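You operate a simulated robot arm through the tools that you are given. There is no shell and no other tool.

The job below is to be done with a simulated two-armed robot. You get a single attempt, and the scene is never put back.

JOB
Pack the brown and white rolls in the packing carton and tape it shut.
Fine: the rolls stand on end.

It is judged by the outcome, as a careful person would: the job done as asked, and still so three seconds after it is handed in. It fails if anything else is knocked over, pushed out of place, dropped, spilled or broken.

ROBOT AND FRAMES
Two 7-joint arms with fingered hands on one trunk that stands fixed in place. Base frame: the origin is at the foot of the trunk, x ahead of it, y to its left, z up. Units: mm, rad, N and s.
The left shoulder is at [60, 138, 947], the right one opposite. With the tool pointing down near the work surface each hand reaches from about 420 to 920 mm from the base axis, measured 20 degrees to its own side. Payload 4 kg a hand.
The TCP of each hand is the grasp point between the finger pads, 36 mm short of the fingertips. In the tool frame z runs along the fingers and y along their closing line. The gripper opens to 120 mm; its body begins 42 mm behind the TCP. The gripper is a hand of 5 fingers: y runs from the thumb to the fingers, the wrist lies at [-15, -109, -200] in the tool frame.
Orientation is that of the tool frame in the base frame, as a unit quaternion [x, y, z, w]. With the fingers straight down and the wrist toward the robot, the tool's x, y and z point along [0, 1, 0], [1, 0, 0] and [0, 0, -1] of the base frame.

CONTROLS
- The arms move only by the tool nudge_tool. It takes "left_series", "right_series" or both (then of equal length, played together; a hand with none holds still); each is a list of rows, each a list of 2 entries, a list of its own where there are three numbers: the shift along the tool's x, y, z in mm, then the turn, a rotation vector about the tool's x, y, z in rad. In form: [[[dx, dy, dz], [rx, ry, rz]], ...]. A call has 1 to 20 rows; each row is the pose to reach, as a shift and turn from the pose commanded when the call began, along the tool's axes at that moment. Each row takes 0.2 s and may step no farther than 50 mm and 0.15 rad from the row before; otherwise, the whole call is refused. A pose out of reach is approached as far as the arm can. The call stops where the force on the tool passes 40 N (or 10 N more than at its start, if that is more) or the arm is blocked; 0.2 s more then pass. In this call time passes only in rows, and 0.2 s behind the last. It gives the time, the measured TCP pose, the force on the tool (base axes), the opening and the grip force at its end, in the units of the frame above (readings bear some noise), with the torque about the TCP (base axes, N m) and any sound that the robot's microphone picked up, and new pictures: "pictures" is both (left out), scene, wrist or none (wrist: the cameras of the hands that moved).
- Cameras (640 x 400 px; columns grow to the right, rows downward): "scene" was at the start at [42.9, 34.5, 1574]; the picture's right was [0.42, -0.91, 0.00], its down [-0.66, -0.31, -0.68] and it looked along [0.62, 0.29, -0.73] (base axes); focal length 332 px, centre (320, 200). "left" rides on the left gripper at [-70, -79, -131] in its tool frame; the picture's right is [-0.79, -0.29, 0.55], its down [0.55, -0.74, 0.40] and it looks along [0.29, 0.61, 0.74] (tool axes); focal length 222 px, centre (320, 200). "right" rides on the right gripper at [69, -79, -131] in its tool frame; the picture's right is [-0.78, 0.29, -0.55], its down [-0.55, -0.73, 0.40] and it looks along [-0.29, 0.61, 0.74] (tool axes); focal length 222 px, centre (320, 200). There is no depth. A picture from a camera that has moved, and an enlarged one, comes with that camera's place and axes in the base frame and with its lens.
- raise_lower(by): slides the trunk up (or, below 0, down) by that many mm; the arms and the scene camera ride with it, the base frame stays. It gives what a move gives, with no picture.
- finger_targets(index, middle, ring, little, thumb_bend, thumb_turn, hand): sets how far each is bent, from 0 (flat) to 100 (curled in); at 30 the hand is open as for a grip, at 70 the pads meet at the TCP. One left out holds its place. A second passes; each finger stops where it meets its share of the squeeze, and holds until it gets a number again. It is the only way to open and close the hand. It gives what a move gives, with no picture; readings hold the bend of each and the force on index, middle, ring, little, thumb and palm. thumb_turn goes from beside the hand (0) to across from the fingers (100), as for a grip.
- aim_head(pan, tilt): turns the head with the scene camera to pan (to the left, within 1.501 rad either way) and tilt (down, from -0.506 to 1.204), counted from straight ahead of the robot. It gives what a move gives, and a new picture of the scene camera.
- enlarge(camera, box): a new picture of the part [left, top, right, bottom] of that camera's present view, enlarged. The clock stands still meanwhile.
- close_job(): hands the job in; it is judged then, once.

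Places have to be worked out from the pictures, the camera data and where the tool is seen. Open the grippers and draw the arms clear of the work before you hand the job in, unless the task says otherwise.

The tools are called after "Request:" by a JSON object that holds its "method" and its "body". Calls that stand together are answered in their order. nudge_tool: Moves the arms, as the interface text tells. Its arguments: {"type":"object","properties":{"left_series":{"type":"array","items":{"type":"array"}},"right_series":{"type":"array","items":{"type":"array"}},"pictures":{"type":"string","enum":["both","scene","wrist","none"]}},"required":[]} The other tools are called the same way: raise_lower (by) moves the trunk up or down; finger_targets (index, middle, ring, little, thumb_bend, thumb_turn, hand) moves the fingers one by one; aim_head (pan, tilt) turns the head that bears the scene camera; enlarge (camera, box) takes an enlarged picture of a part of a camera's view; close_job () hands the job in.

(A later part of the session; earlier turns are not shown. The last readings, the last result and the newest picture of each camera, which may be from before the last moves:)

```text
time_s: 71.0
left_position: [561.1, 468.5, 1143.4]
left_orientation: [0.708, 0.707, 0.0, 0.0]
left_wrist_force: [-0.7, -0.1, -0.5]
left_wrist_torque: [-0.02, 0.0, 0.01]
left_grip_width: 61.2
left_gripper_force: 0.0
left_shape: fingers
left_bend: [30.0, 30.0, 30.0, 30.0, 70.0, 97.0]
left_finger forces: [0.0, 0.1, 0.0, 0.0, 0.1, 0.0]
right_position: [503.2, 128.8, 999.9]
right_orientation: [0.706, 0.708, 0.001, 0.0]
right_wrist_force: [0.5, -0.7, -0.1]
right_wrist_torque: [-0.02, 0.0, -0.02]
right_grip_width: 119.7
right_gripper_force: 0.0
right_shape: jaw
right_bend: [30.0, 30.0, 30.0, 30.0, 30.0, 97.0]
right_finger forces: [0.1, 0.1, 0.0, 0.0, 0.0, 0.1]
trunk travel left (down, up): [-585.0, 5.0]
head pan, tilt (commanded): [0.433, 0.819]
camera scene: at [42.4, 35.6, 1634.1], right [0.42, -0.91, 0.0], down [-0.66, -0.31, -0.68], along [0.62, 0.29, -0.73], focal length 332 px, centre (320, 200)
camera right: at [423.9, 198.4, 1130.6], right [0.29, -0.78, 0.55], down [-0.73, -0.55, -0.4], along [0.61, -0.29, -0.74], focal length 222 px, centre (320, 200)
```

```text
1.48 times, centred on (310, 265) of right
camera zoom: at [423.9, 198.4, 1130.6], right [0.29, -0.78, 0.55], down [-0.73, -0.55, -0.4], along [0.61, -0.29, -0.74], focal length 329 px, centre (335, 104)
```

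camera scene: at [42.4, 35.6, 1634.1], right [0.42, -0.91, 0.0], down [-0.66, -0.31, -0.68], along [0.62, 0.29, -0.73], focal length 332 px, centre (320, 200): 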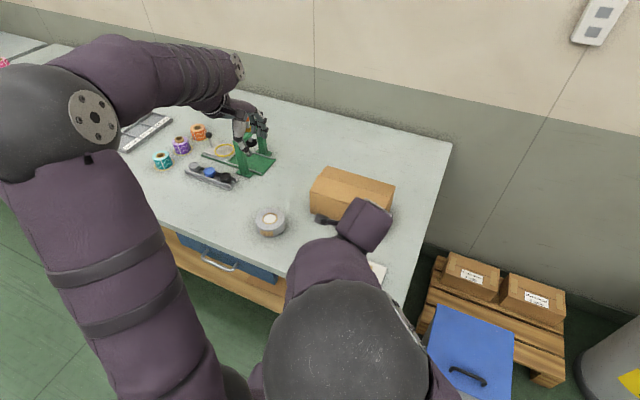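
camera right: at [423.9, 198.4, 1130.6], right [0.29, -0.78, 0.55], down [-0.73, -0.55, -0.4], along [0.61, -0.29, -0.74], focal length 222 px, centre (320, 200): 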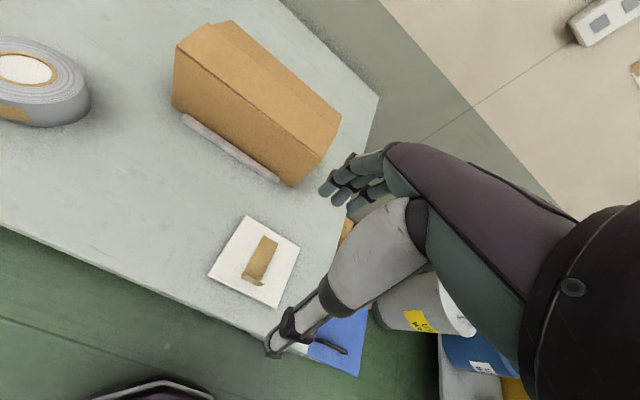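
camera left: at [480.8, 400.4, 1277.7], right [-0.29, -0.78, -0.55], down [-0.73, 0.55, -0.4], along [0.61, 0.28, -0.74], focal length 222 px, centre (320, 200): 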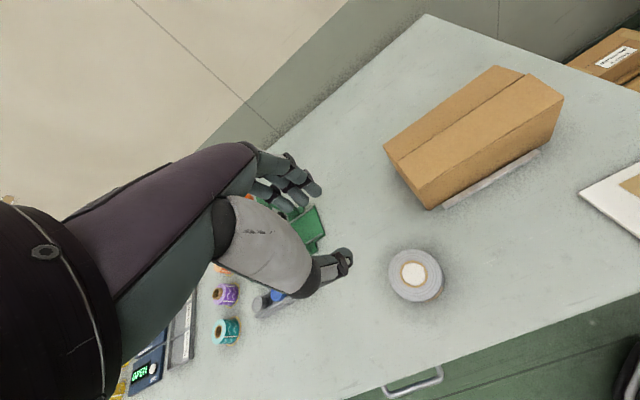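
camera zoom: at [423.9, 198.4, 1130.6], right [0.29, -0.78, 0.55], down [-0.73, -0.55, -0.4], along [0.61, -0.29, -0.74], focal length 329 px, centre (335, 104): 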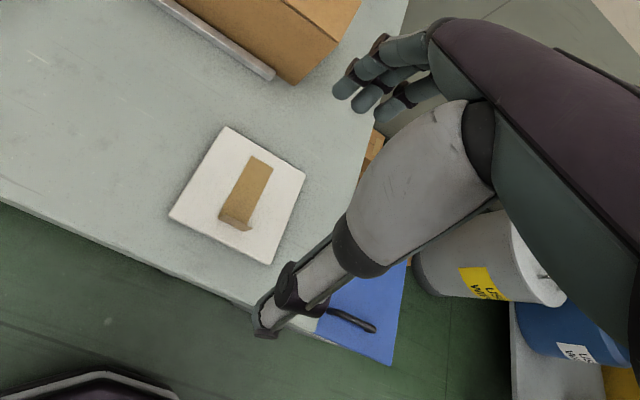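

The wrist camera sees the tape card well; I'll zoom to locate the tab precisely, and also use the left camera for a cross view.

Request:
{"method": "enlarge", "body": {"camera": "right", "box": [200, 205, 310, 315]}}

Request:
{"method": "enlarge", "body": {"camera": "left", "box": [540, 100, 640, 300]}}

```text
3.64 times, centred on (255, 260) of right
camera zoom: at [423.9, 198.4, 1130.6], right [0.29, -0.78, 0.55], down [-0.73, -0.55, -0.4], along [0.61, -0.29, -0.74], focal length 808 px, centre (556, -18)
```

zoom: 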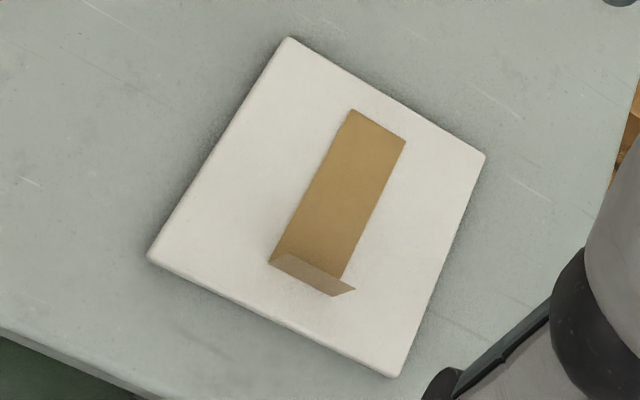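

```text
2.00 times, centred on (590, 200) of left
camera zoom: at [481.1, 401.1, 1277.1], right [-0.29, -0.78, -0.55], down [-0.73, 0.55, -0.4], along [0.61, 0.28, -0.74], focal length 444 px, centre (-220, 200)
```

zoom: 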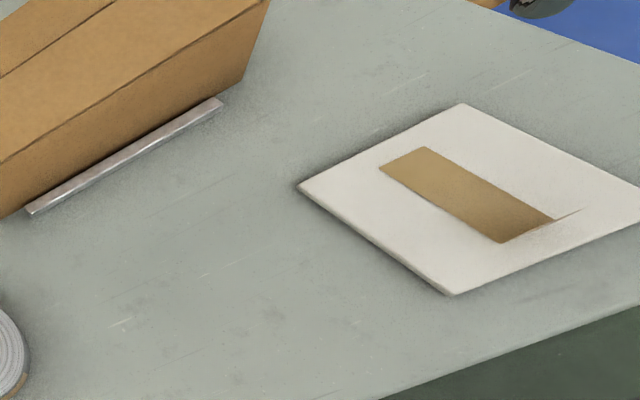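

The tab stands vertically at about x=500, y 110–137, z 808–834. I'll descend to z≈900 with a small correction and re-check from closer.

Request:
{"method": "nudge_tool", "body": {"right_series": [[[-2, -1, 25], [0, 0, 0]], [[-4, -2, 50], [0, 0, 0]], [[-5, -3, 75], [0, 0, 0]], [[-5, -3, 95], [0, 0, 0]]], "pictures": "wrist"}}

Request:
{"method": "enlarge", "body": {"camera": "right", "box": [220, 180, 400, 380]}}

```text
time_s: 72.0
left_position: [561.3, 469.9, 1144.9]
left_orientation: [0.708, 0.707, 0.0, 0.0]
left_wrist_force: [0.2, -0.3, -0.5]
left_wrist_torque: [0.01, 0.02, 0.02]
left_grip_width: 61.2
left_gripper_force: 0.1
left_shape: fingers
left_bend: [30.0, 30.0, 30.0, 30.0, 70.0, 97.0]
left_finger forces: [0.1, 0.0, 0.0, 0.0, 0.1, 0.1]
right_position: [500.0, 123.6, 904.7]
right_orientation: [0.707, 0.707, 0.0, 0.0]
right_wrist_force: [0.2, -0.5, 0.2]
right_wrist_torque: [0.01, 0.0, -0.01]
right_grip_width: 119.5
right_gripper_force: 0.0
right_shape: jaw
right_bend: [30.0, 30.0, 30.0, 30.0, 30.0, 97.0]
right_finger forces: [0.1, 0.0, 0.0, 0.1, 0.1, 0.0]
trunk travel left (down, up): [-585.0, 5.0]
head pan, tilt (commanded): [0.433, 0.819]
camera right: at [420.4, 192.5, 1035.6], right [0.29, -0.79, 0.55], down [-0.73, -0.55, -0.4], along [0.61, -0.29, -0.74], focal length 222 px, centre (320, 200)
```

right: 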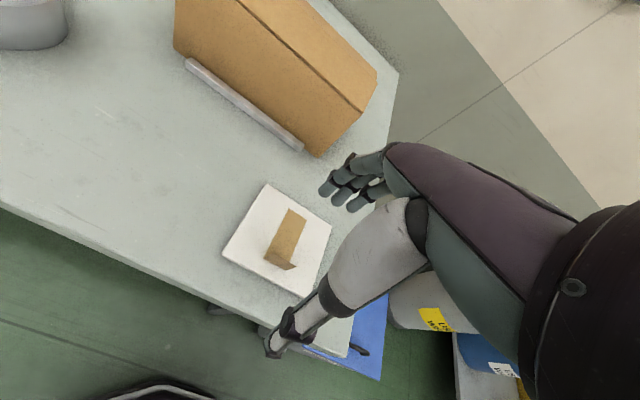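

```text
2.00 times, centred on (310, 280) of right
camera zoom: at [420.4, 192.5, 1035.6], right [0.29, -0.79, 0.55], down [-0.73, -0.55, -0.4], along [0.61, -0.29, -0.74], focal length 444 px, centre (340, 40)
```

zoom: 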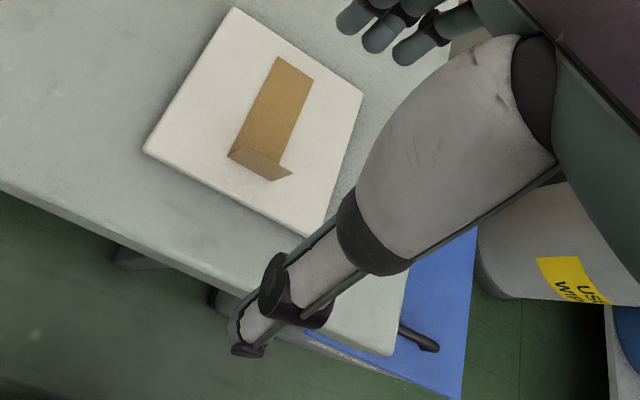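

Tab confirmed at x≈501.5, y 108–137, top z≈830; the hand is aligned. I'll pre-close the fingers partway (index/middle/thumb to 52) and descend further.

Request:
{"method": "finger_targets", "body": {"hand": "right", "index": 52, "middle": 52, "ring": 52, "little": 52, "thumb_bend": 52}}

Request:
{"method": "nudge_tool", "body": {"right_series": [[[-0.5, 1, 15], [0, 0, 0]], [[-0.5, 1.5, 28], [0, 0, 0]], [[-0.5, 1.5, 38], [0, 0, 0]]], "pictures": "wrist"}}

Request:
{"method": "enlarge", "body": {"camera": "right", "box": [240, 160, 400, 340]}}

```text
time_s: 73.0
left_position: [561.7, 468.6, 1145.2]
left_orientation: [0.708, 0.706, 0.0, 0.0]
left_wrist_force: [-1.0, -0.9, 0.1]
left_wrist_torque: [0.01, 0.01, 0.0]
left_grip_width: 61.4
left_gripper_force: 0.0
left_shape: fingers
left_bend: [30.0, 30.0, 30.0, 30.0, 70.0, 97.0]
left_finger forces: [0.0, 0.0, 0.1, 0.1, 0.0, 0.0]
right_position: [499.6, 124.3, 904.9]
right_orientation: [0.708, 0.706, 0.0, 0.0]
right_wrist_force: [0.0, -0.6, -0.4]
right_wrist_torque: [0.0, 0.02, 0.02]
right_grip_width: 54.5
right_gripper_force: 0.1
right_shape: fingers
right_bend: [52.0, 52.0, 52.0, 52.0, 52.0, 97.0]
right_finger forces: [0.0, 0.0, 0.1, 0.0, 0.0, 0.1]
trunk travel left (down, up): [-585.0, 5.0]
head pan, tilt (commanded): [0.433, 0.819]
```

```text
time_s: 73.8
left_position: [561.7, 468.9, 1143.9]
left_orientation: [0.708, 0.706, 0.0, 0.001]
left_wrist_force: [0.2, 0.3, -0.1]
left_wrist_torque: [0.01, 0.01, -0.02]
left_grip_width: 61.3
left_gripper_force: 0.0
left_shape: fingers
left_bend: [30.0, 30.0, 30.0, 30.0, 70.0, 97.0]
left_finger forces: [0.0, 0.0, 0.0, 0.1, 0.1, 0.0]
right_position: [502.1, 123.0, 866.7]
right_orientation: [0.707, 0.707, 0.0, 0.0]
right_wrist_force: [0.1, 0.5, -0.2]
right_wrist_torque: [0.01, 0.0, 0.0]
right_grip_width: 54.6
right_gripper_force: 0.1
right_shape: fingers
right_bend: [52.0, 52.0, 52.0, 52.0, 52.0, 97.0]
right_finger forces: [0.0, 0.0, 0.0, 0.1, 0.0, 0.1]
trunk travel left (down, up): [-585.0, 5.0]
head pan, tilt (commanded): [0.433, 0.819]
camera right: at [422.0, 192.0, 997.6], right [0.29, -0.78, 0.55], down [-0.73, -0.55, -0.4], along [0.61, -0.29, -0.74], focal length 222 px, centre (320, 200)
```

right: 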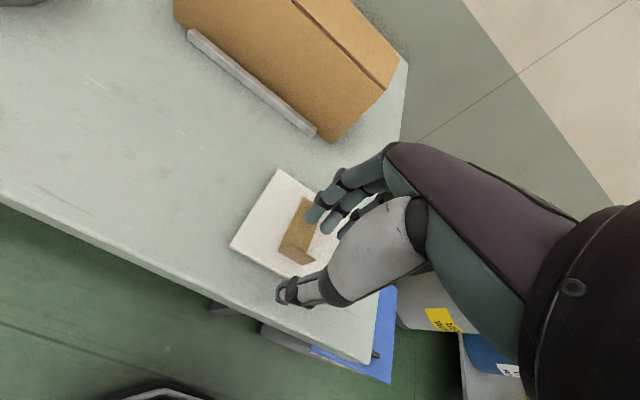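

```text
2.22 times, centred on (320, 250) of right
camera zoom: at [422.0, 192.0, 997.6], right [0.29, -0.78, 0.55], down [-0.73, -0.55, -0.4], along [0.61, -0.29, -0.74], focal length 494 px, centre (320, 89)
```

zoom: 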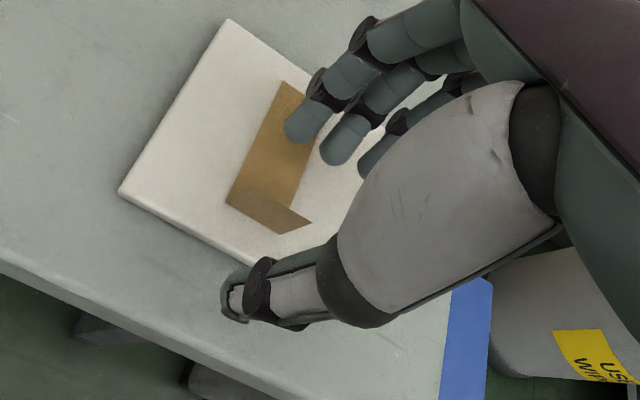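

Index is slightly off-centre on the tab; I'll shift 5 mm in +y, lower to z≈860, and close the pinch.

Request:
{"method": "nudge_tool", "body": {"right_series": [[[3, 0, 3], [0, 0, 0]], [[5, 0, 7], [0, 0, 0]]], "pictures": "none"}}

Request:
{"method": "finger_targets", "body": {"hand": "right", "index": 64, "middle": 64, "ring": 60, "little": 56, "thumb_bend": 65}}

Request:
{"method": "enlarge", "body": {"camera": "right", "box": [240, 160, 400, 340]}}

```text
time_s: 74.4
left_position: [561.2, 469.7, 1144.4]
left_orientation: [0.708, 0.707, 0.0, 0.0]
left_wrist_force: [0.2, 0.3, 1.2]
left_wrist_torque: [0.01, -0.01, 0.01]
left_grip_width: 61.2
left_gripper_force: 0.1
left_shape: fingers
left_bend: [30.0, 30.0, 30.0, 30.0, 70.0, 97.0]
left_finger forces: [0.1, 0.0, 0.0, 0.0, 0.0, 0.1]
right_position: [500.5, 127.8, 861.0]
right_orientation: [0.706, 0.708, 0.0, 0.0]
right_wrist_force: [-0.4, -0.6, 0.1]
right_wrist_torque: [-0.04, -0.04, -0.01]
right_grip_width: 54.4
right_gripper_force: 0.1
right_shape: fingers
right_bend: [52.0, 52.0, 52.0, 52.0, 52.0, 97.0]
right_finger forces: [0.0, 0.1, 0.0, 0.1, 0.0, 0.0]
trunk travel left (down, up): [-585.0, 5.0]
head pan, tilt (commanded): [0.433, 0.819]
```

```text
time_s: 75.4
left_position: [561.2, 470.0, 1144.6]
left_orientation: [0.708, 0.707, 0.0, 0.0]
left_wrist_force: [-0.2, 0.4, -0.4]
left_wrist_torque: [0.01, -0.03, 0.02]
left_grip_width: 61.3
left_gripper_force: 0.0
left_shape: fingers
left_bend: [30.0, 30.0, 30.0, 30.0, 70.0, 97.0]
left_finger forces: [0.0, 0.1, 0.1, 0.0, 0.0, 0.0]
right_position: [500.9, 128.2, 860.4]
right_orientation: [0.707, 0.707, -0.001, 0.0]
right_wrist_force: [0.0, 0.4, -0.1]
right_wrist_torque: [0.02, -0.02, 0.0]
right_grip_width: 17.4
right_gripper_force: 0.1
right_shape: fingers
right_bend: [64.0, 64.0, 60.0, 56.0, 65.0, 97.0]
right_finger forces: [0.0, 0.0, 0.0, 0.0, 0.0, 0.0]
trunk travel left (down, up): [-585.0, 5.0]
head pan, tilt (commanded): [0.433, 0.819]
```

```text
2.22 times, centred on (320, 250) of right
camera zoom: at [422.0, 196.9, 990.9], right [0.29, -0.78, 0.55], down [-0.73, -0.55, -0.4], along [0.61, -0.29, -0.74], focal length 494 px, centre (320, 89)
```

zoom: 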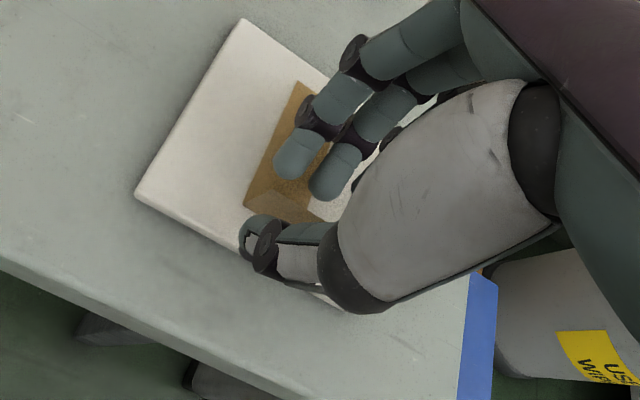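

The tab is between thumb and index/middle. Closing to pinch it.

Request:
{"method": "finger_targets", "body": {"hand": "right", "index": 76, "middle": 76, "thumb_bend": 76}}

Request:
{"method": "enlarge", "body": {"camera": "right", "box": [240, 160, 400, 340]}}

```text
time_s: 76.4
left_position: [561.0, 469.8, 1144.4]
left_orientation: [0.708, 0.707, 0.0, 0.0]
left_wrist_force: [-0.6, 0.1, -0.1]
left_wrist_torque: [0.0, -0.01, 0.02]
left_grip_width: 61.3
left_gripper_force: 0.1
left_shape: fingers
left_bend: [30.0, 30.0, 30.0, 30.0, 70.0, 97.0]
left_finger forces: [0.0, 0.0, 0.0, 0.0, 0.0, 0.1]
right_position: [502.1, 128.2, 861.0]
right_orientation: [0.707, 0.707, 0.0, -0.001]
right_wrist_force: [0.3, 0.0, -0.4]
right_wrist_torque: [-0.02, -0.03, 0.03]
right_grip_width: 0.0
right_gripper_force: 9.4
right_shape: fingers
right_bend: [74.0, 76.0, 60.0, 56.0, 72.0, 96.0]
right_finger forces: [9.0, 0.1, 0.1, 0.0, 9.1, 0.0]
trunk travel left (down, up): [-585.0, 5.0]
head pan, tilt (commanded): [0.433, 0.819]
```

```text
2.22 times, centred on (320, 250) of right
camera zoom: at [422.0, 196.9, 990.9], right [0.29, -0.78, 0.55], down [-0.73, -0.55, -0.4], along [0.61, -0.29, -0.74], focal length 494 px, centre (320, 89)
```

zoom: 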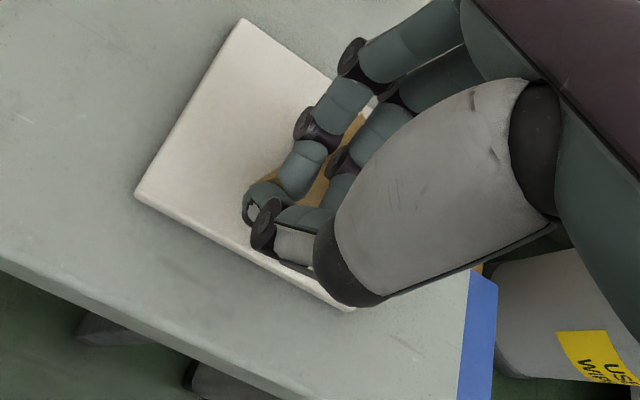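

Index and thumb are pinching with 9 N. I'll lift gently to see whether the tape peels and comes along.

Request:
{"method": "nudge_tool", "body": {"right_series": [[[0, 0, -5], [0, 0, 0]], [[0, 0, -10], [0, 0, 0]], [[0, 0, -18], [0, 0, 0]]], "pictures": "wrist"}}

Request:
{"method": "enlarge", "body": {"camera": "right", "box": [240, 160, 400, 340]}}

Request:
{"method": "enlarge", "body": {"camera": "left", "box": [520, 80, 640, 280]}}

```text
time_s: 77.2
left_position: [562.8, 468.8, 1144.6]
left_orientation: [0.708, 0.706, 0.0, -0.001]
left_wrist_force: [-0.2, -0.6, -0.2]
left_wrist_torque: [0.03, 0.01, 0.03]
left_grip_width: 61.5
left_gripper_force: 0.0
left_shape: fingers
left_bend: [30.0, 30.0, 30.0, 30.0, 70.0, 97.0]
left_finger forces: [0.0, 0.1, 0.0, 0.0, 0.0, 0.1]
right_position: [501.6, 127.4, 876.9]
right_orientation: [0.706, 0.708, 0.0, 0.0]
right_wrist_force: [-1.0, 0.1, 0.0]
right_wrist_torque: [0.0, -0.01, -0.02]
right_grip_width: 0.2
right_gripper_force: 9.1
right_shape: fingers
right_bend: [74.0, 76.0, 60.0, 56.0, 72.0, 96.0]
right_finger forces: [9.2, 0.2, 0.0, 0.0, 9.1, 0.1]
trunk travel left (down, up): [-585.0, 5.0]
head pan, tilt (commanded): [0.433, 0.819]
camera right: at [422.1, 196.7, 1008.4], right [0.29, -0.78, 0.55], down [-0.73, -0.55, -0.4], along [0.61, -0.29, -0.74], focal length 222 px, centre (320, 200)
```

right: 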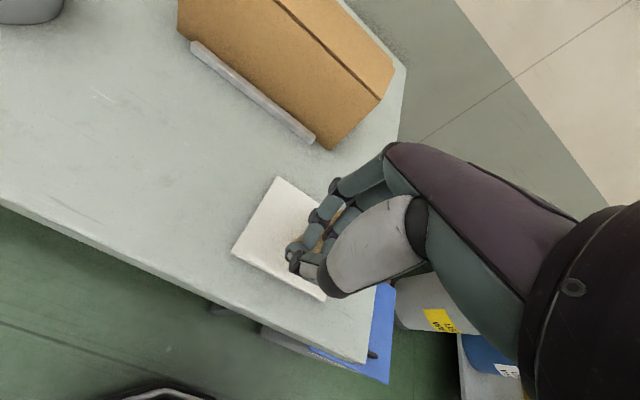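

```text
2.22 times, centred on (320, 250) of right
camera zoom: at [422.1, 196.7, 1008.4], right [0.29, -0.78, 0.55], down [-0.73, -0.55, -0.4], along [0.61, -0.29, -0.74], focal length 494 px, centre (320, 89)
```

zoom: 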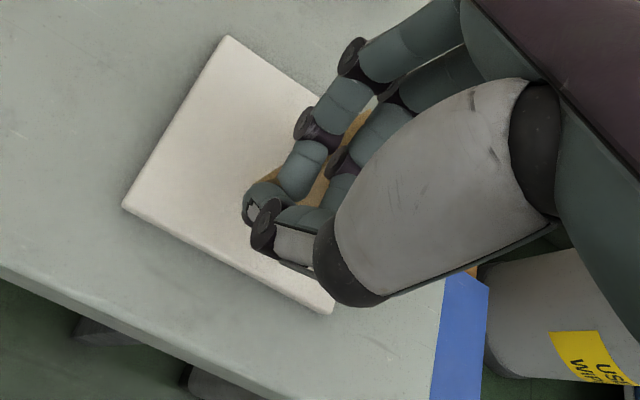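

```text
2.00 times, centred on (580, 180) of left
camera zoom: at [481.5, 400.1, 1277.2], right [-0.29, -0.78, -0.55], down [-0.73, 0.55, -0.4], along [0.61, 0.28, -0.74], focal length 444 px, centre (-200, 240)
```

zoom: 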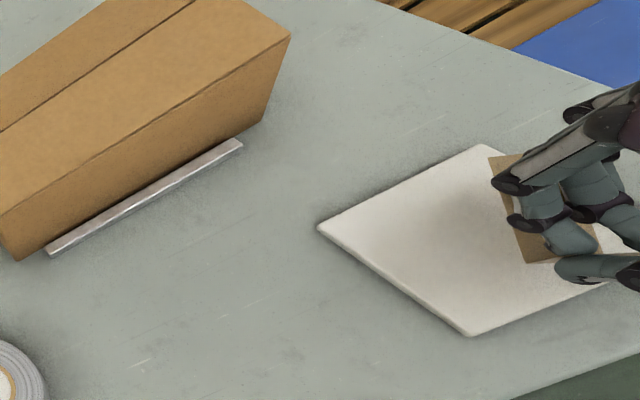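

The tape lifted off the card and stays rigidly with the pinch, strip extending forward (+x) beneath the fingers. I'll lift it and carry it above the carton seam: strip centre over about (745, 252).

Request:
{"method": "nudge_tool", "body": {"right_series": [[[0, 0, -35], [0, 0, 0]], [[0, 0, -75], [0, 0, 0]], [[18, 30, -95], [0, 0, 0]], [[37, 60, -110], [0, 0, 0]], [[55, 90, -125], [0, 0, 0]], [[74, 120, -140], [0, 0, 0]], [[92, 150, -150], [0, 0, 0]], [[111, 180, -160], [0, 0, 0]], [[129, 209.5, -163], [0, 0, 0]]], "pictures": "both"}}

Request:
{"method": "enlarge", "body": {"camera": "left", "box": [340, 30, 600, 230]}}

Request:
{"method": "enlarge", "body": {"camera": "right", "box": [160, 120, 440, 400]}}

```text
time_s: 79.2
left_position: [563.0, 469.0, 1142.8]
left_orientation: [0.708, 0.706, 0.0, 0.0]
left_wrist_force: [-0.5, -0.6, -0.5]
left_wrist_torque: [-0.03, 0.03, -0.01]
left_grip_width: 61.3
left_gripper_force: 0.1
left_shape: fingers
left_bend: [30.0, 30.0, 30.0, 30.0, 70.0, 97.0]
left_finger forces: [0.0, 0.0, 0.0, 0.0, 0.1, 0.1]
right_position: [711.2, 255.7, 1037.9]
right_orientation: [0.708, 0.706, -0.001, 0.0]
right_wrist_force: [0.6, 0.0, 0.8]
right_wrist_torque: [0.0, 0.03, 0.01]
right_grip_width: 0.1
right_gripper_force: 9.6
right_shape: fingers
right_bend: [74.0, 76.0, 60.0, 56.0, 72.0, 96.0]
right_finger forces: [9.2, 0.2, 0.0, 0.0, 9.3, 0.0]
trunk travel left (down, up): [-585.0, 5.0]
head pan, tilt (commanded): [0.433, 0.819]
camera scene: at [44.7, 34.6, 1634.0], right [0.42, -0.91, 0.0], down [-0.66, -0.31, -0.68], along [0.62, 0.29, -0.73], focal length 332 px, centre (320, 200)
camera right: at [633.5, 325.2, 1169.3], right [0.29, -0.78, 0.55], down [-0.74, -0.55, -0.4], along [0.61, -0.29, -0.74], focal length 222 px, centre (320, 200)
```

scene: 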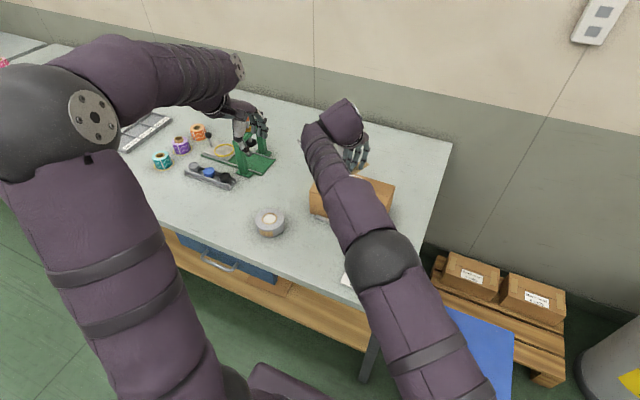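
right: 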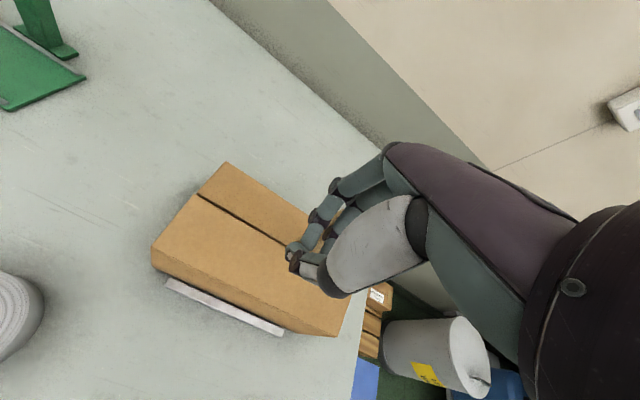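

```text
2.00 times, centred on (470, 130) of left
camera zoom: at [483.0, 400.1, 1276.5], right [-0.29, -0.78, -0.55], down [-0.73, 0.55, -0.4], along [0.61, 0.28, -0.74], focal length 444 px, centre (20, 340)
```

zoom: 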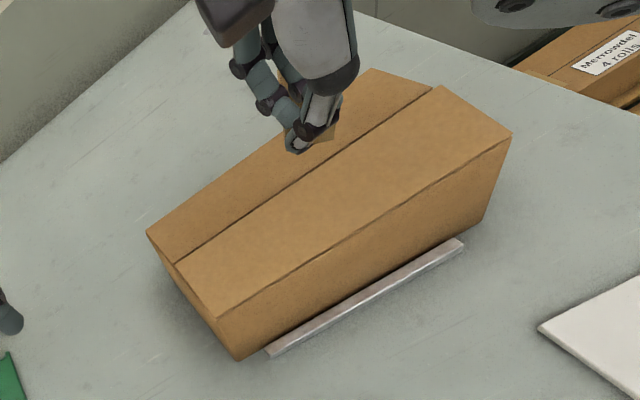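

```text
1.43 times, centred on (300, 260) of right
camera zoom: at [633.5, 325.2, 1169.3], right [0.29, -0.78, 0.55], down [-0.74, -0.55, -0.4], along [0.61, -0.29, -0.74], focal length 317 px, centre (349, 114)
```

zoom: 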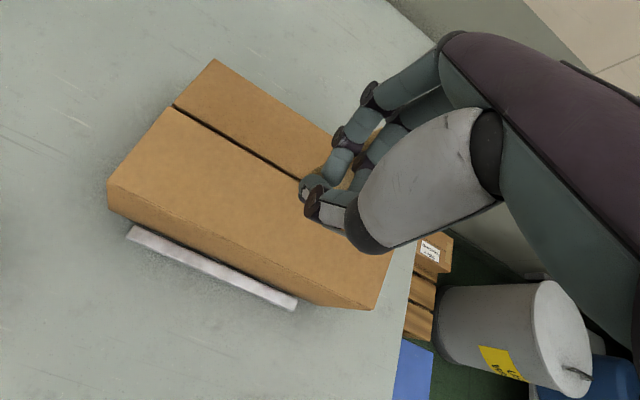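

Checking that the tape is still in the pinch and its orientation.

Request:
{"method": "enlarge", "body": {"camera": "left", "box": [420, 30, 530, 130]}}

Request:
{"method": "enlarge", "body": {"camera": "scene", "box": [310, 90, 410, 220]}}

Request:
{"method": "enlarge", "body": {"camera": "right", "box": [260, 170, 380, 310]}}

```text
4.00 times, centred on (475, 80) of left
camera zoom: at [483.0, 400.1, 1276.5], right [-0.29, -0.78, -0.55], down [-0.73, 0.55, -0.4], along [0.61, 0.28, -0.74], focal length 888 px, centre (-300, 680)
```

zoom: 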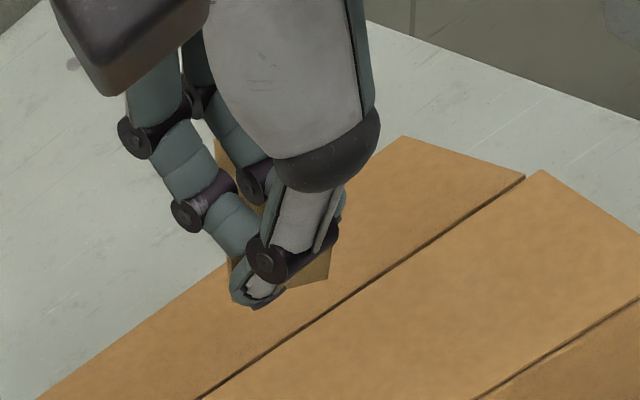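

```text
3.08 times, centred on (360, 155) of scene
camera zoom: at [44.7, 34.6, 1634.0], right [0.42, -0.91, 0.0], down [-0.66, -0.31, -0.68], along [0.62, 0.29, -0.73], focal length 1022 px, centre (197, 338)
```

zoom: 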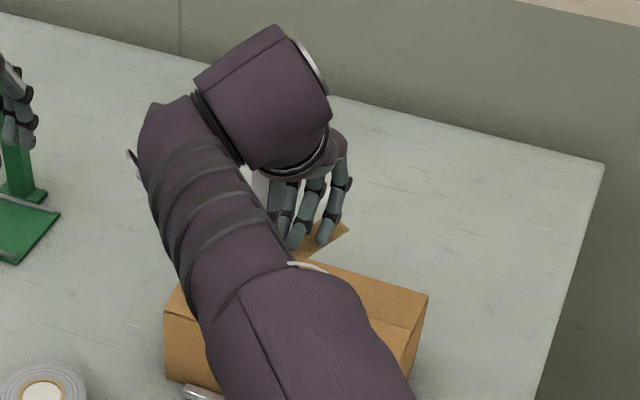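

```text
2.86 times, centred on (320, 240) of right
camera zoom: at [633.5, 325.2, 1169.3], right [0.29, -0.78, 0.55], down [-0.74, -0.55, -0.4], along [0.61, -0.29, -0.74], focal length 635 px, centre (320, 86)
```

zoom: 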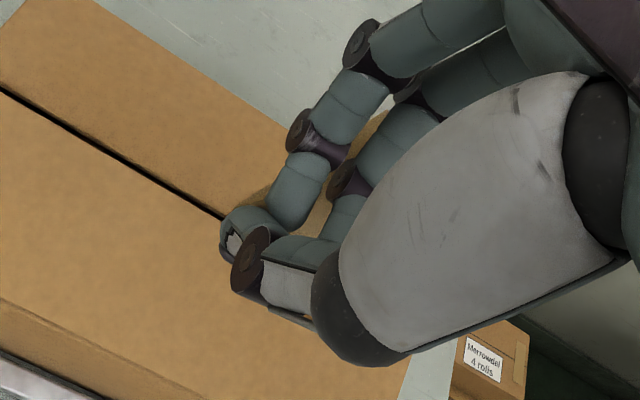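

Request:
{"method": "enlarge", "body": {"camera": "scene", "box": [330, 140, 380, 185]}}

Request:
{"method": "enlarge", "body": {"camera": "left", "box": [440, 50, 500, 115]}}

```text
8.89 times, centred on (355, 162) of scene
camera zoom: at [44.7, 34.6, 1634.0], right [0.42, -0.91, 0.0], down [-0.66, -0.31, -0.68], along [0.62, 0.29, -0.73], focal length 2952 px, centre (9, 533)
```

zoom: 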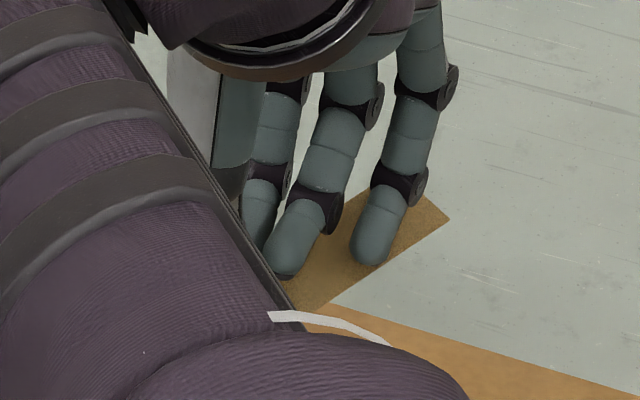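

```text
6.15 times, centred on (470, 82) of left
camera zoom: at [483.0, 400.1, 1276.5], right [-0.29, -0.78, -0.55], down [-0.73, 0.55, -0.4], along [0.61, 0.28, -0.74], focal length 1367 px, centre (-603, 923)
```

zoom: 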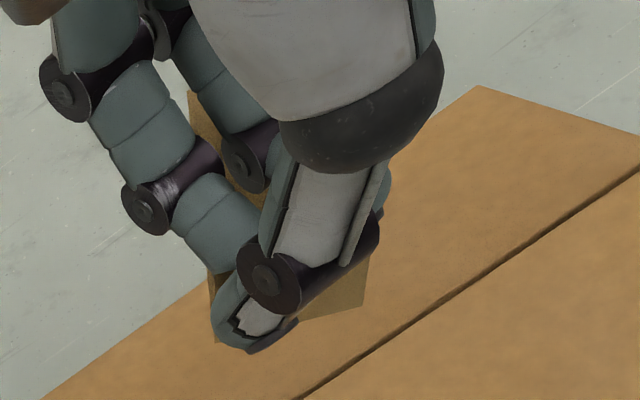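

The strip is held but has yawed about 21° clockwise in the pinch. I'll rotate the right hand +0.37 rad about vertical so the strip runs straight across the seam, then look again.

Request:
{"method": "nudge_tool", "body": {"right_series": [[[0, 0, 0], [0, 0, -0.125]], [[0, 0, 0], [0, 0, -0.25]], [[0, 0, 0], [0, 0, -0.37]]], "pictures": "both"}}

Request:
{"method": "enlarge", "body": {"camera": "scene", "box": [330, 135, 390, 190]}}

Request:
{"method": "enlarge", "body": {"camera": "left", "box": [430, 40, 510, 125]}}

```text
time_s: 80.0
left_position: [561.3, 468.7, 1144.2]
left_orientation: [0.708, 0.706, 0.0, 0.0]
left_wrist_force: [-0.4, -0.2, -0.3]
left_wrist_torque: [0.0, 0.02, 0.02]
left_grip_width: 61.3
left_gripper_force: 0.1
left_shape: fingers
left_bend: [30.0, 30.0, 30.0, 30.0, 70.0, 97.0]
left_finger forces: [0.0, 0.0, 0.0, 0.0, 0.0, 0.0]
right_position: [710.9, 257.1, 1040.1]
right_orientation: [0.564, 0.826, 0.0, 0.0]
right_wrist_force: [-0.5, -0.1, -0.3]
right_wrist_torque: [-0.02, 0.01, -0.01]
right_grip_width: 0.0
right_gripper_force: 9.4
right_shape: fingers
right_bend: [74.0, 76.0, 60.0, 56.0, 72.0, 96.0]
right_finger forces: [9.2, 0.1, 0.1, 0.0, 9.3, 0.0]
trunk travel left (down, up): [-585.0, 5.0]
head pan, tilt (commanded): [0.433, 0.819]
camera scene: at [43.4, 34.2, 1634.0], right [0.42, -0.91, 0.0], down [-0.66, -0.31, -0.68], along [0.62, 0.29, -0.73], focal length 332 px, centre (320, 200)
camera right: at [611.9, 292.0, 1171.0], right [0.56, -0.63, 0.55], down [-0.48, -0.78, -0.4], along [0.67, -0.04, -0.74], focal length 222 px, centre (320, 200)
```

scene: 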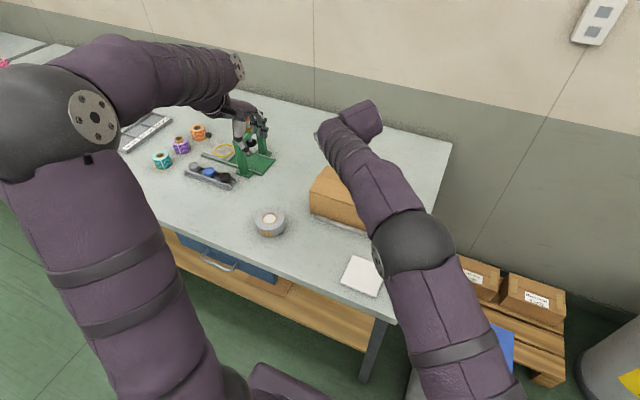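
right: 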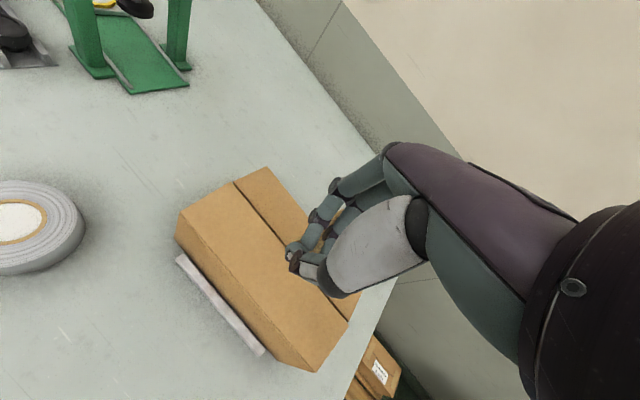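

```text
7.27 times, centred on (360, 162) of scene
camera zoom: at [43.4, 34.2, 1634.0], right [0.42, -0.91, 0.0], down [-0.66, -0.31, -0.68], along [0.62, 0.29, -0.73], focal length 2415 px, centre (29, 473)
```

zoom: 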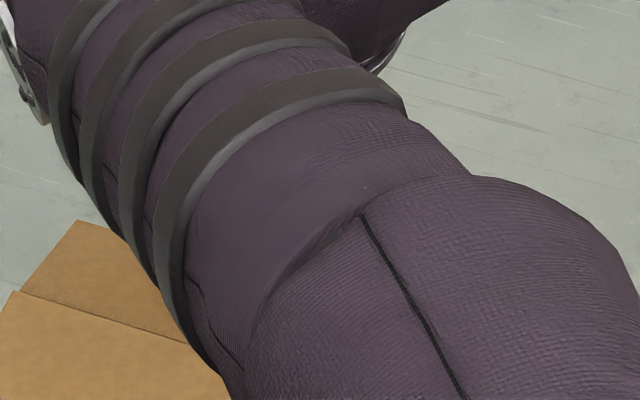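

```text
4.71 times, centred on (470, 82) of left
camera zoom: at [481.9, 399.8, 1277.1], right [-0.29, -0.78, -0.55], down [-0.73, 0.55, -0.4], along [0.61, 0.29, -0.74], focal length 1045 px, centre (-386, 753)
```

zoom: 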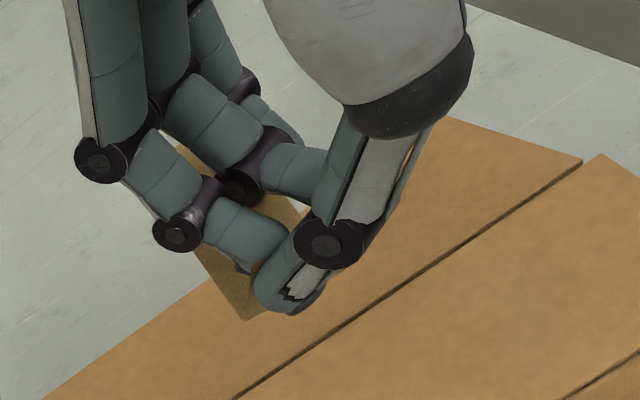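

The strip now runs roughly along x. I'll lower toward the seam to z≈985 (strip ~20 mm above the flaps) and check again.

Request:
{"method": "nudge_tool", "body": {"right_series": [[[0, -1, 20], [0, 0, 0]], [[0, -2, 40], [0, 0, 0]], [[0, -3, 54], [0, 0, 0]]], "pictures": "wrist"}}

Request:
{"method": "enlarge", "body": {"camera": "left", "box": [420, 40, 520, 140]}}

Request:
{"method": "enlarge", "body": {"camera": "right", "box": [240, 160, 380, 330]}}

```text
time_s: 80.8
left_position: [562.0, 469.3, 1144.5]
left_orientation: [0.708, 0.706, 0.001, 0.0]
left_wrist_force: [-0.7, 0.2, 0.2]
left_wrist_torque: [0.0, 0.03, 0.02]
left_grip_width: 61.1
left_gripper_force: 0.0
left_shape: fingers
left_bend: [30.0, 30.0, 30.0, 30.0, 70.0, 97.0]
left_finger forces: [0.0, 0.1, 0.0, 0.1, 0.0, 0.0]
right_position: [706.9, 255.0, 986.0]
right_orientation: [0.563, 0.826, 0.0, 0.001]
right_wrist_force: [0.5, -1.0, 0.1]
right_wrist_torque: [0.02, -0.03, 0.02]
right_grip_width: 0.0
right_gripper_force: 9.9
right_shape: fingers
right_bend: [74.0, 76.0, 60.0, 56.0, 72.0, 96.0]
right_finger forces: [9.2, 0.1, 0.1, 0.0, 9.4, 0.0]
trunk travel left (down, up): [-585.0, 5.0]
head pan, tilt (commanded): [0.433, 0.819]
camera right: at [608.6, 291.1, 1116.3], right [0.56, -0.63, 0.55], down [-0.49, -0.78, -0.4], along [0.67, -0.05, -0.74], focal length 222 px, centre (320, 200)
```

right: 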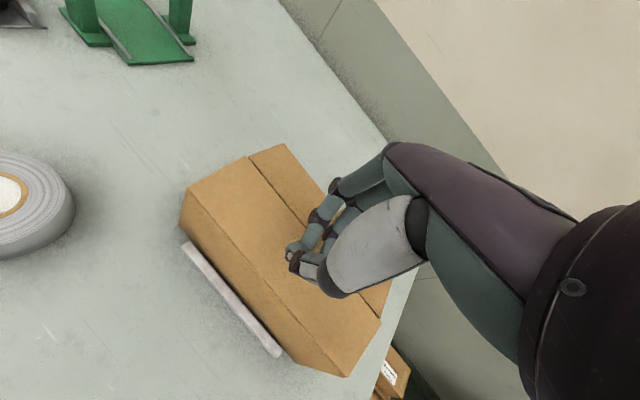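

```text
4.00 times, centred on (470, 90) of left
camera zoom: at [481.8, 400.2, 1277.1], right [-0.29, -0.78, -0.55], down [-0.73, 0.55, -0.4], along [0.61, 0.28, -0.74], focal length 888 px, centre (-280, 640)
```

zoom: 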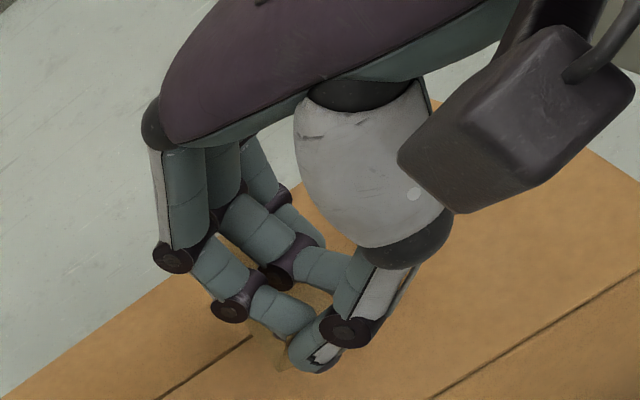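

```text
2.35 times, centred on (310, 245) of right
camera zoom: at [608.6, 291.1, 1116.3], right [0.56, -0.63, 0.55], down [-0.49, -0.78, -0.4], along [0.67, -0.05, -0.74], focal length 523 px, centre (344, 94)
```

zoom: 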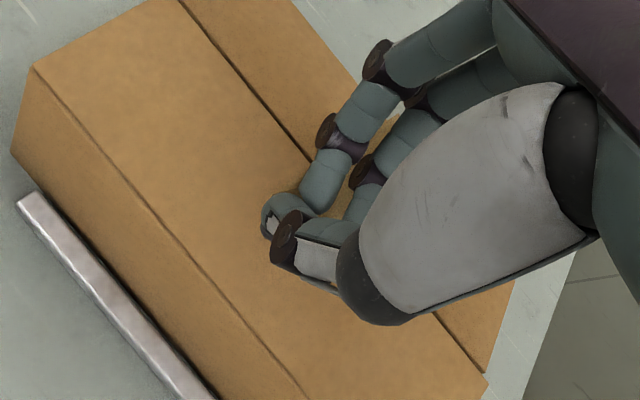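

Request:
{"method": "enlarge", "body": {"camera": "left", "box": [455, 85, 515, 140]}}

Request:
{"method": "aim_head", "body": {"pan": 0.36, "tilt": 0.75}}

```text
7.27 times, centred on (485, 112) of left
camera zoom: at [481.8, 400.2, 1277.1], right [-0.29, -0.78, -0.55], down [-0.73, 0.55, -0.4], along [0.61, 0.28, -0.74], focal length 1615 px, centre (-880, 836)
```

zoom: 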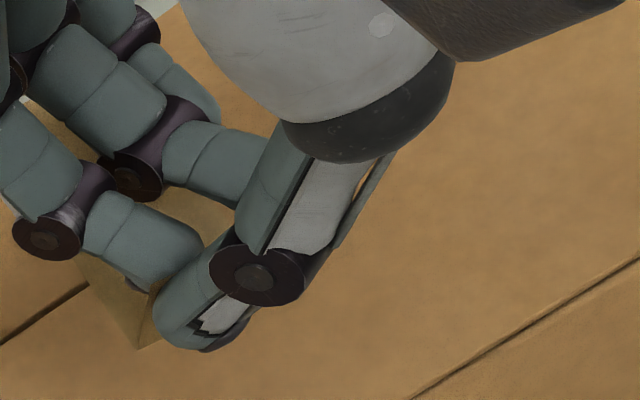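

```text
time_s: 81.5
left_position: [562.0, 469.1, 1144.4]
left_orientation: [0.708, 0.707, 0.0, 0.0]
left_wrist_force: [0.0, 0.0, -0.4]
left_wrist_torque: [0.0, 0.01, 0.02]
left_grip_width: 61.5
left_gripper_force: 0.0
left_shape: fingers
left_bend: [30.0, 30.0, 30.0, 30.0, 70.0, 97.0]
left_finger forces: [0.0, 0.0, 0.1, 0.1, 0.0, 0.0]
right_position: [706.2, 255.1, 985.8]
right_orientation: [0.565, 0.825, 0.0, -0.001]
right_wrist_force: [0.5, -0.3, -0.5]
right_wrist_torque: [0.01, -0.01, -0.02]
right_grip_width: 0.0
right_gripper_force: 9.4
right_shape: fingers
right_bend: [74.0, 76.0, 60.0, 56.0, 72.0, 96.0]
right_finger forces: [9.3, 0.1, 0.0, 0.0, 9.4, 0.0]
trunk travel left (down, up): [-585.0, 5.0]
head pan, tilt (commanded): [0.36, 0.75]
camera scene: at [48.2, 30.3, 1639.5], right [0.35, -0.94, 0.0], down [-0.64, -0.24, -0.73], along [0.68, 0.26, -0.68], focal length 332 px, centre (320, 200)
```

scene: 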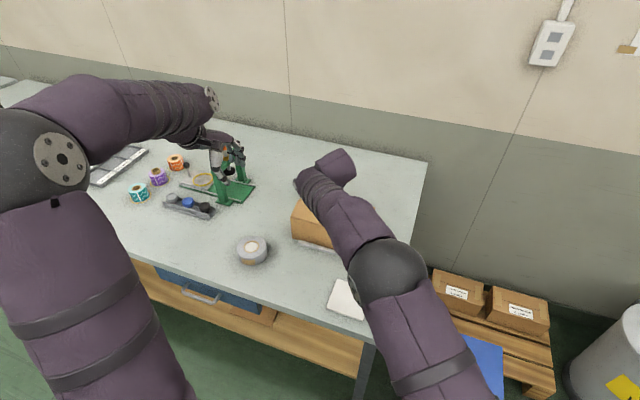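

The close-up shows the fold corner: the strip is pitched up ~16° in the pinch (far end high). I'll tilt the hand forward ~0.27 rad about base y to level the strip, compensating position.

Request:
{"method": "nudge_tool", "body": {"right_series": [[[-2.2, 5.6, -4], [0.13, 0.05, 0]], [[-4.3, 11.2, -8], [0.255, 0.098, 0]]], "pictures": "wrist"}}

Request:
{"method": "enlarge", "body": {"camera": "left", "box": [440, 70, 520, 150]}}

Request:
{"method": "enlarge", "body": {"camera": "scene", "box": [280, 140, 380, 240]}}

```text
time_s: 82.0
left_position: [562.5, 468.3, 1145.8]
left_orientation: [0.708, 0.706, 0.001, -0.001]
left_wrist_force: [-0.5, 0.3, -0.7]
left_wrist_torque: [0.03, 0.05, -0.01]
left_grip_width: 61.4
left_gripper_force: 0.1
left_shape: fingers
left_bend: [30.0, 30.0, 30.0, 30.0, 70.0, 97.0]
left_finger forces: [0.0, 0.0, 0.0, 0.0, 0.1, 0.0]
right_position: [693.8, 228.9, 965.3]
right_orientation: [0.559, 0.818, -0.077, -0.112]
right_wrist_force: [0.0, 0.7, 0.0]
right_wrist_torque: [0.06, 0.02, 0.03]
right_grip_width: 0.1
right_gripper_force: 9.1
right_shape: fingers
right_bend: [74.0, 76.0, 60.0, 56.0, 72.0, 96.0]
right_finger forces: [9.4, 0.2, 0.0, 0.0, 9.6, 0.1]
right hand out of reach, approached as far as the arm can: row 2
trunk travel left (down, up): [-585.0, 5.0]
head pan, tilt (commanded): [0.36, 0.75]
camera right: at [634.4, 265.0, 1117.4], right [0.68, -0.63, 0.38], down [-0.58, -0.78, -0.25], along [0.45, -0.04, -0.89], focal length 222 px, centre (320, 200)
```

right: 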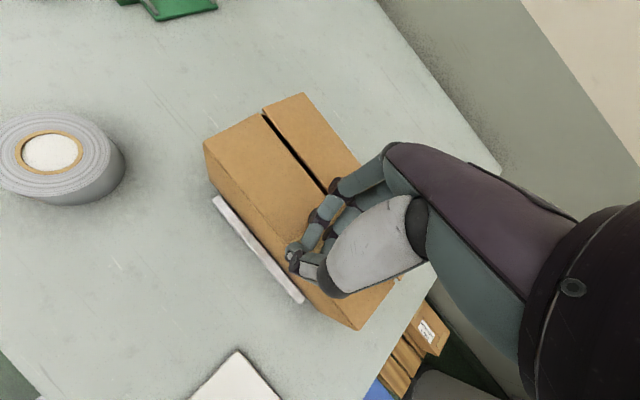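

```text
5.00 times, centred on (480, 110) of left
camera zoom: at [481.7, 398.6, 1277.7], right [-0.29, -0.78, -0.55], down [-0.73, 0.55, -0.4], along [0.61, 0.29, -0.74], focal length 1111 px, centre (-480, 650)
```

zoom: 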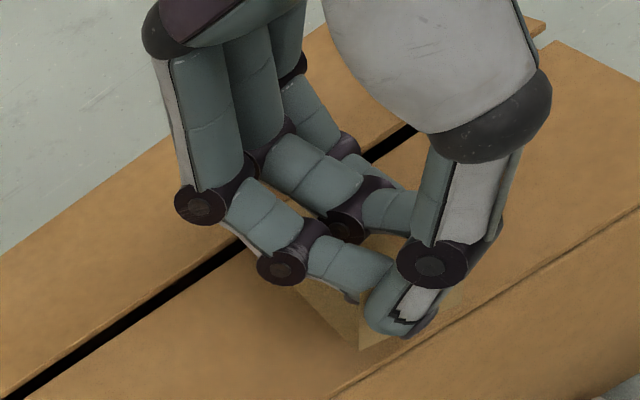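

```text
4.00 times, centred on (330, 190) of scene
camera zoom: at [48.3, 28.4, 1639.6], right [0.35, -0.94, 0.0], down [-0.64, -0.24, -0.73], along [0.68, 0.26, -0.68], focal length 1328 px, centre (280, 240)
```

zoom: 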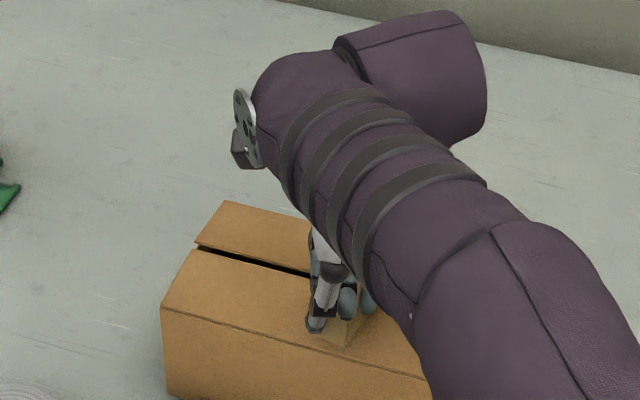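

The arm hit its reach limit and the hand ended lower and off to the side than planned. Before moving, I'll inspect the flaps and tape closely.

Request:
{"method": "enlarge", "body": {"camera": "right", "box": [190, 80, 420, 340]}}

Request:
{"method": "enlarge", "body": {"camera": "left", "box": [340, 20, 600, 230]}}

Request:
{"method": "enlarge", "body": {"camera": "left", "box": [480, 110, 530, 150]}}

```text
1.54 times, centred on (305, 210) of right
camera zoom: at [634.4, 265.0, 1117.4], right [0.68, -0.63, 0.38], down [-0.58, -0.78, -0.25], along [0.45, -0.04, -0.89], focal length 342 px, centre (343, 185)
```

zoom: 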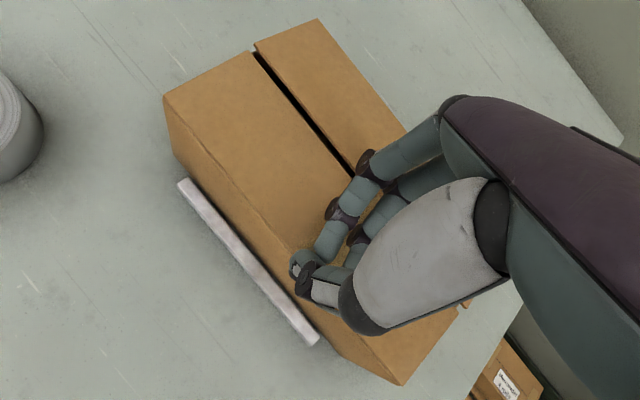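

```text
1.90 times, centred on (470, 125) of left
camera zoom: at [481.7, 398.6, 1277.7], right [-0.29, -0.78, -0.55], down [-0.73, 0.55, -0.4], along [0.61, 0.29, -0.74], focal length 423 px, centre (34, 343)
```

zoom: 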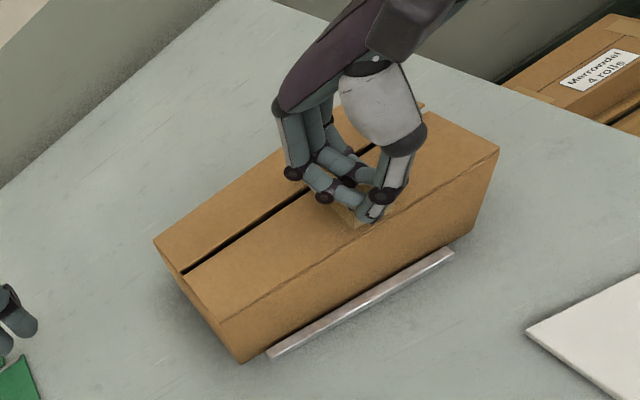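

```text
10.00 times, centred on (505, 130) of left
camera zoom: at [481.7, 398.6, 1277.7], right [-0.29, -0.78, -0.55], down [-0.73, 0.55, -0.4], along [0.61, 0.29, -0.74], focal length 2221 px, centre (-1530, 900)
```

zoom: 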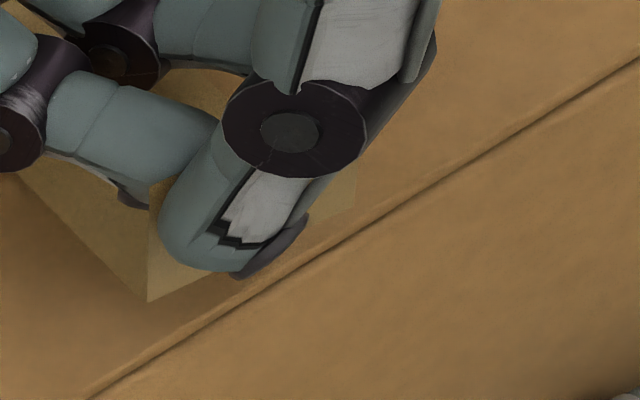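

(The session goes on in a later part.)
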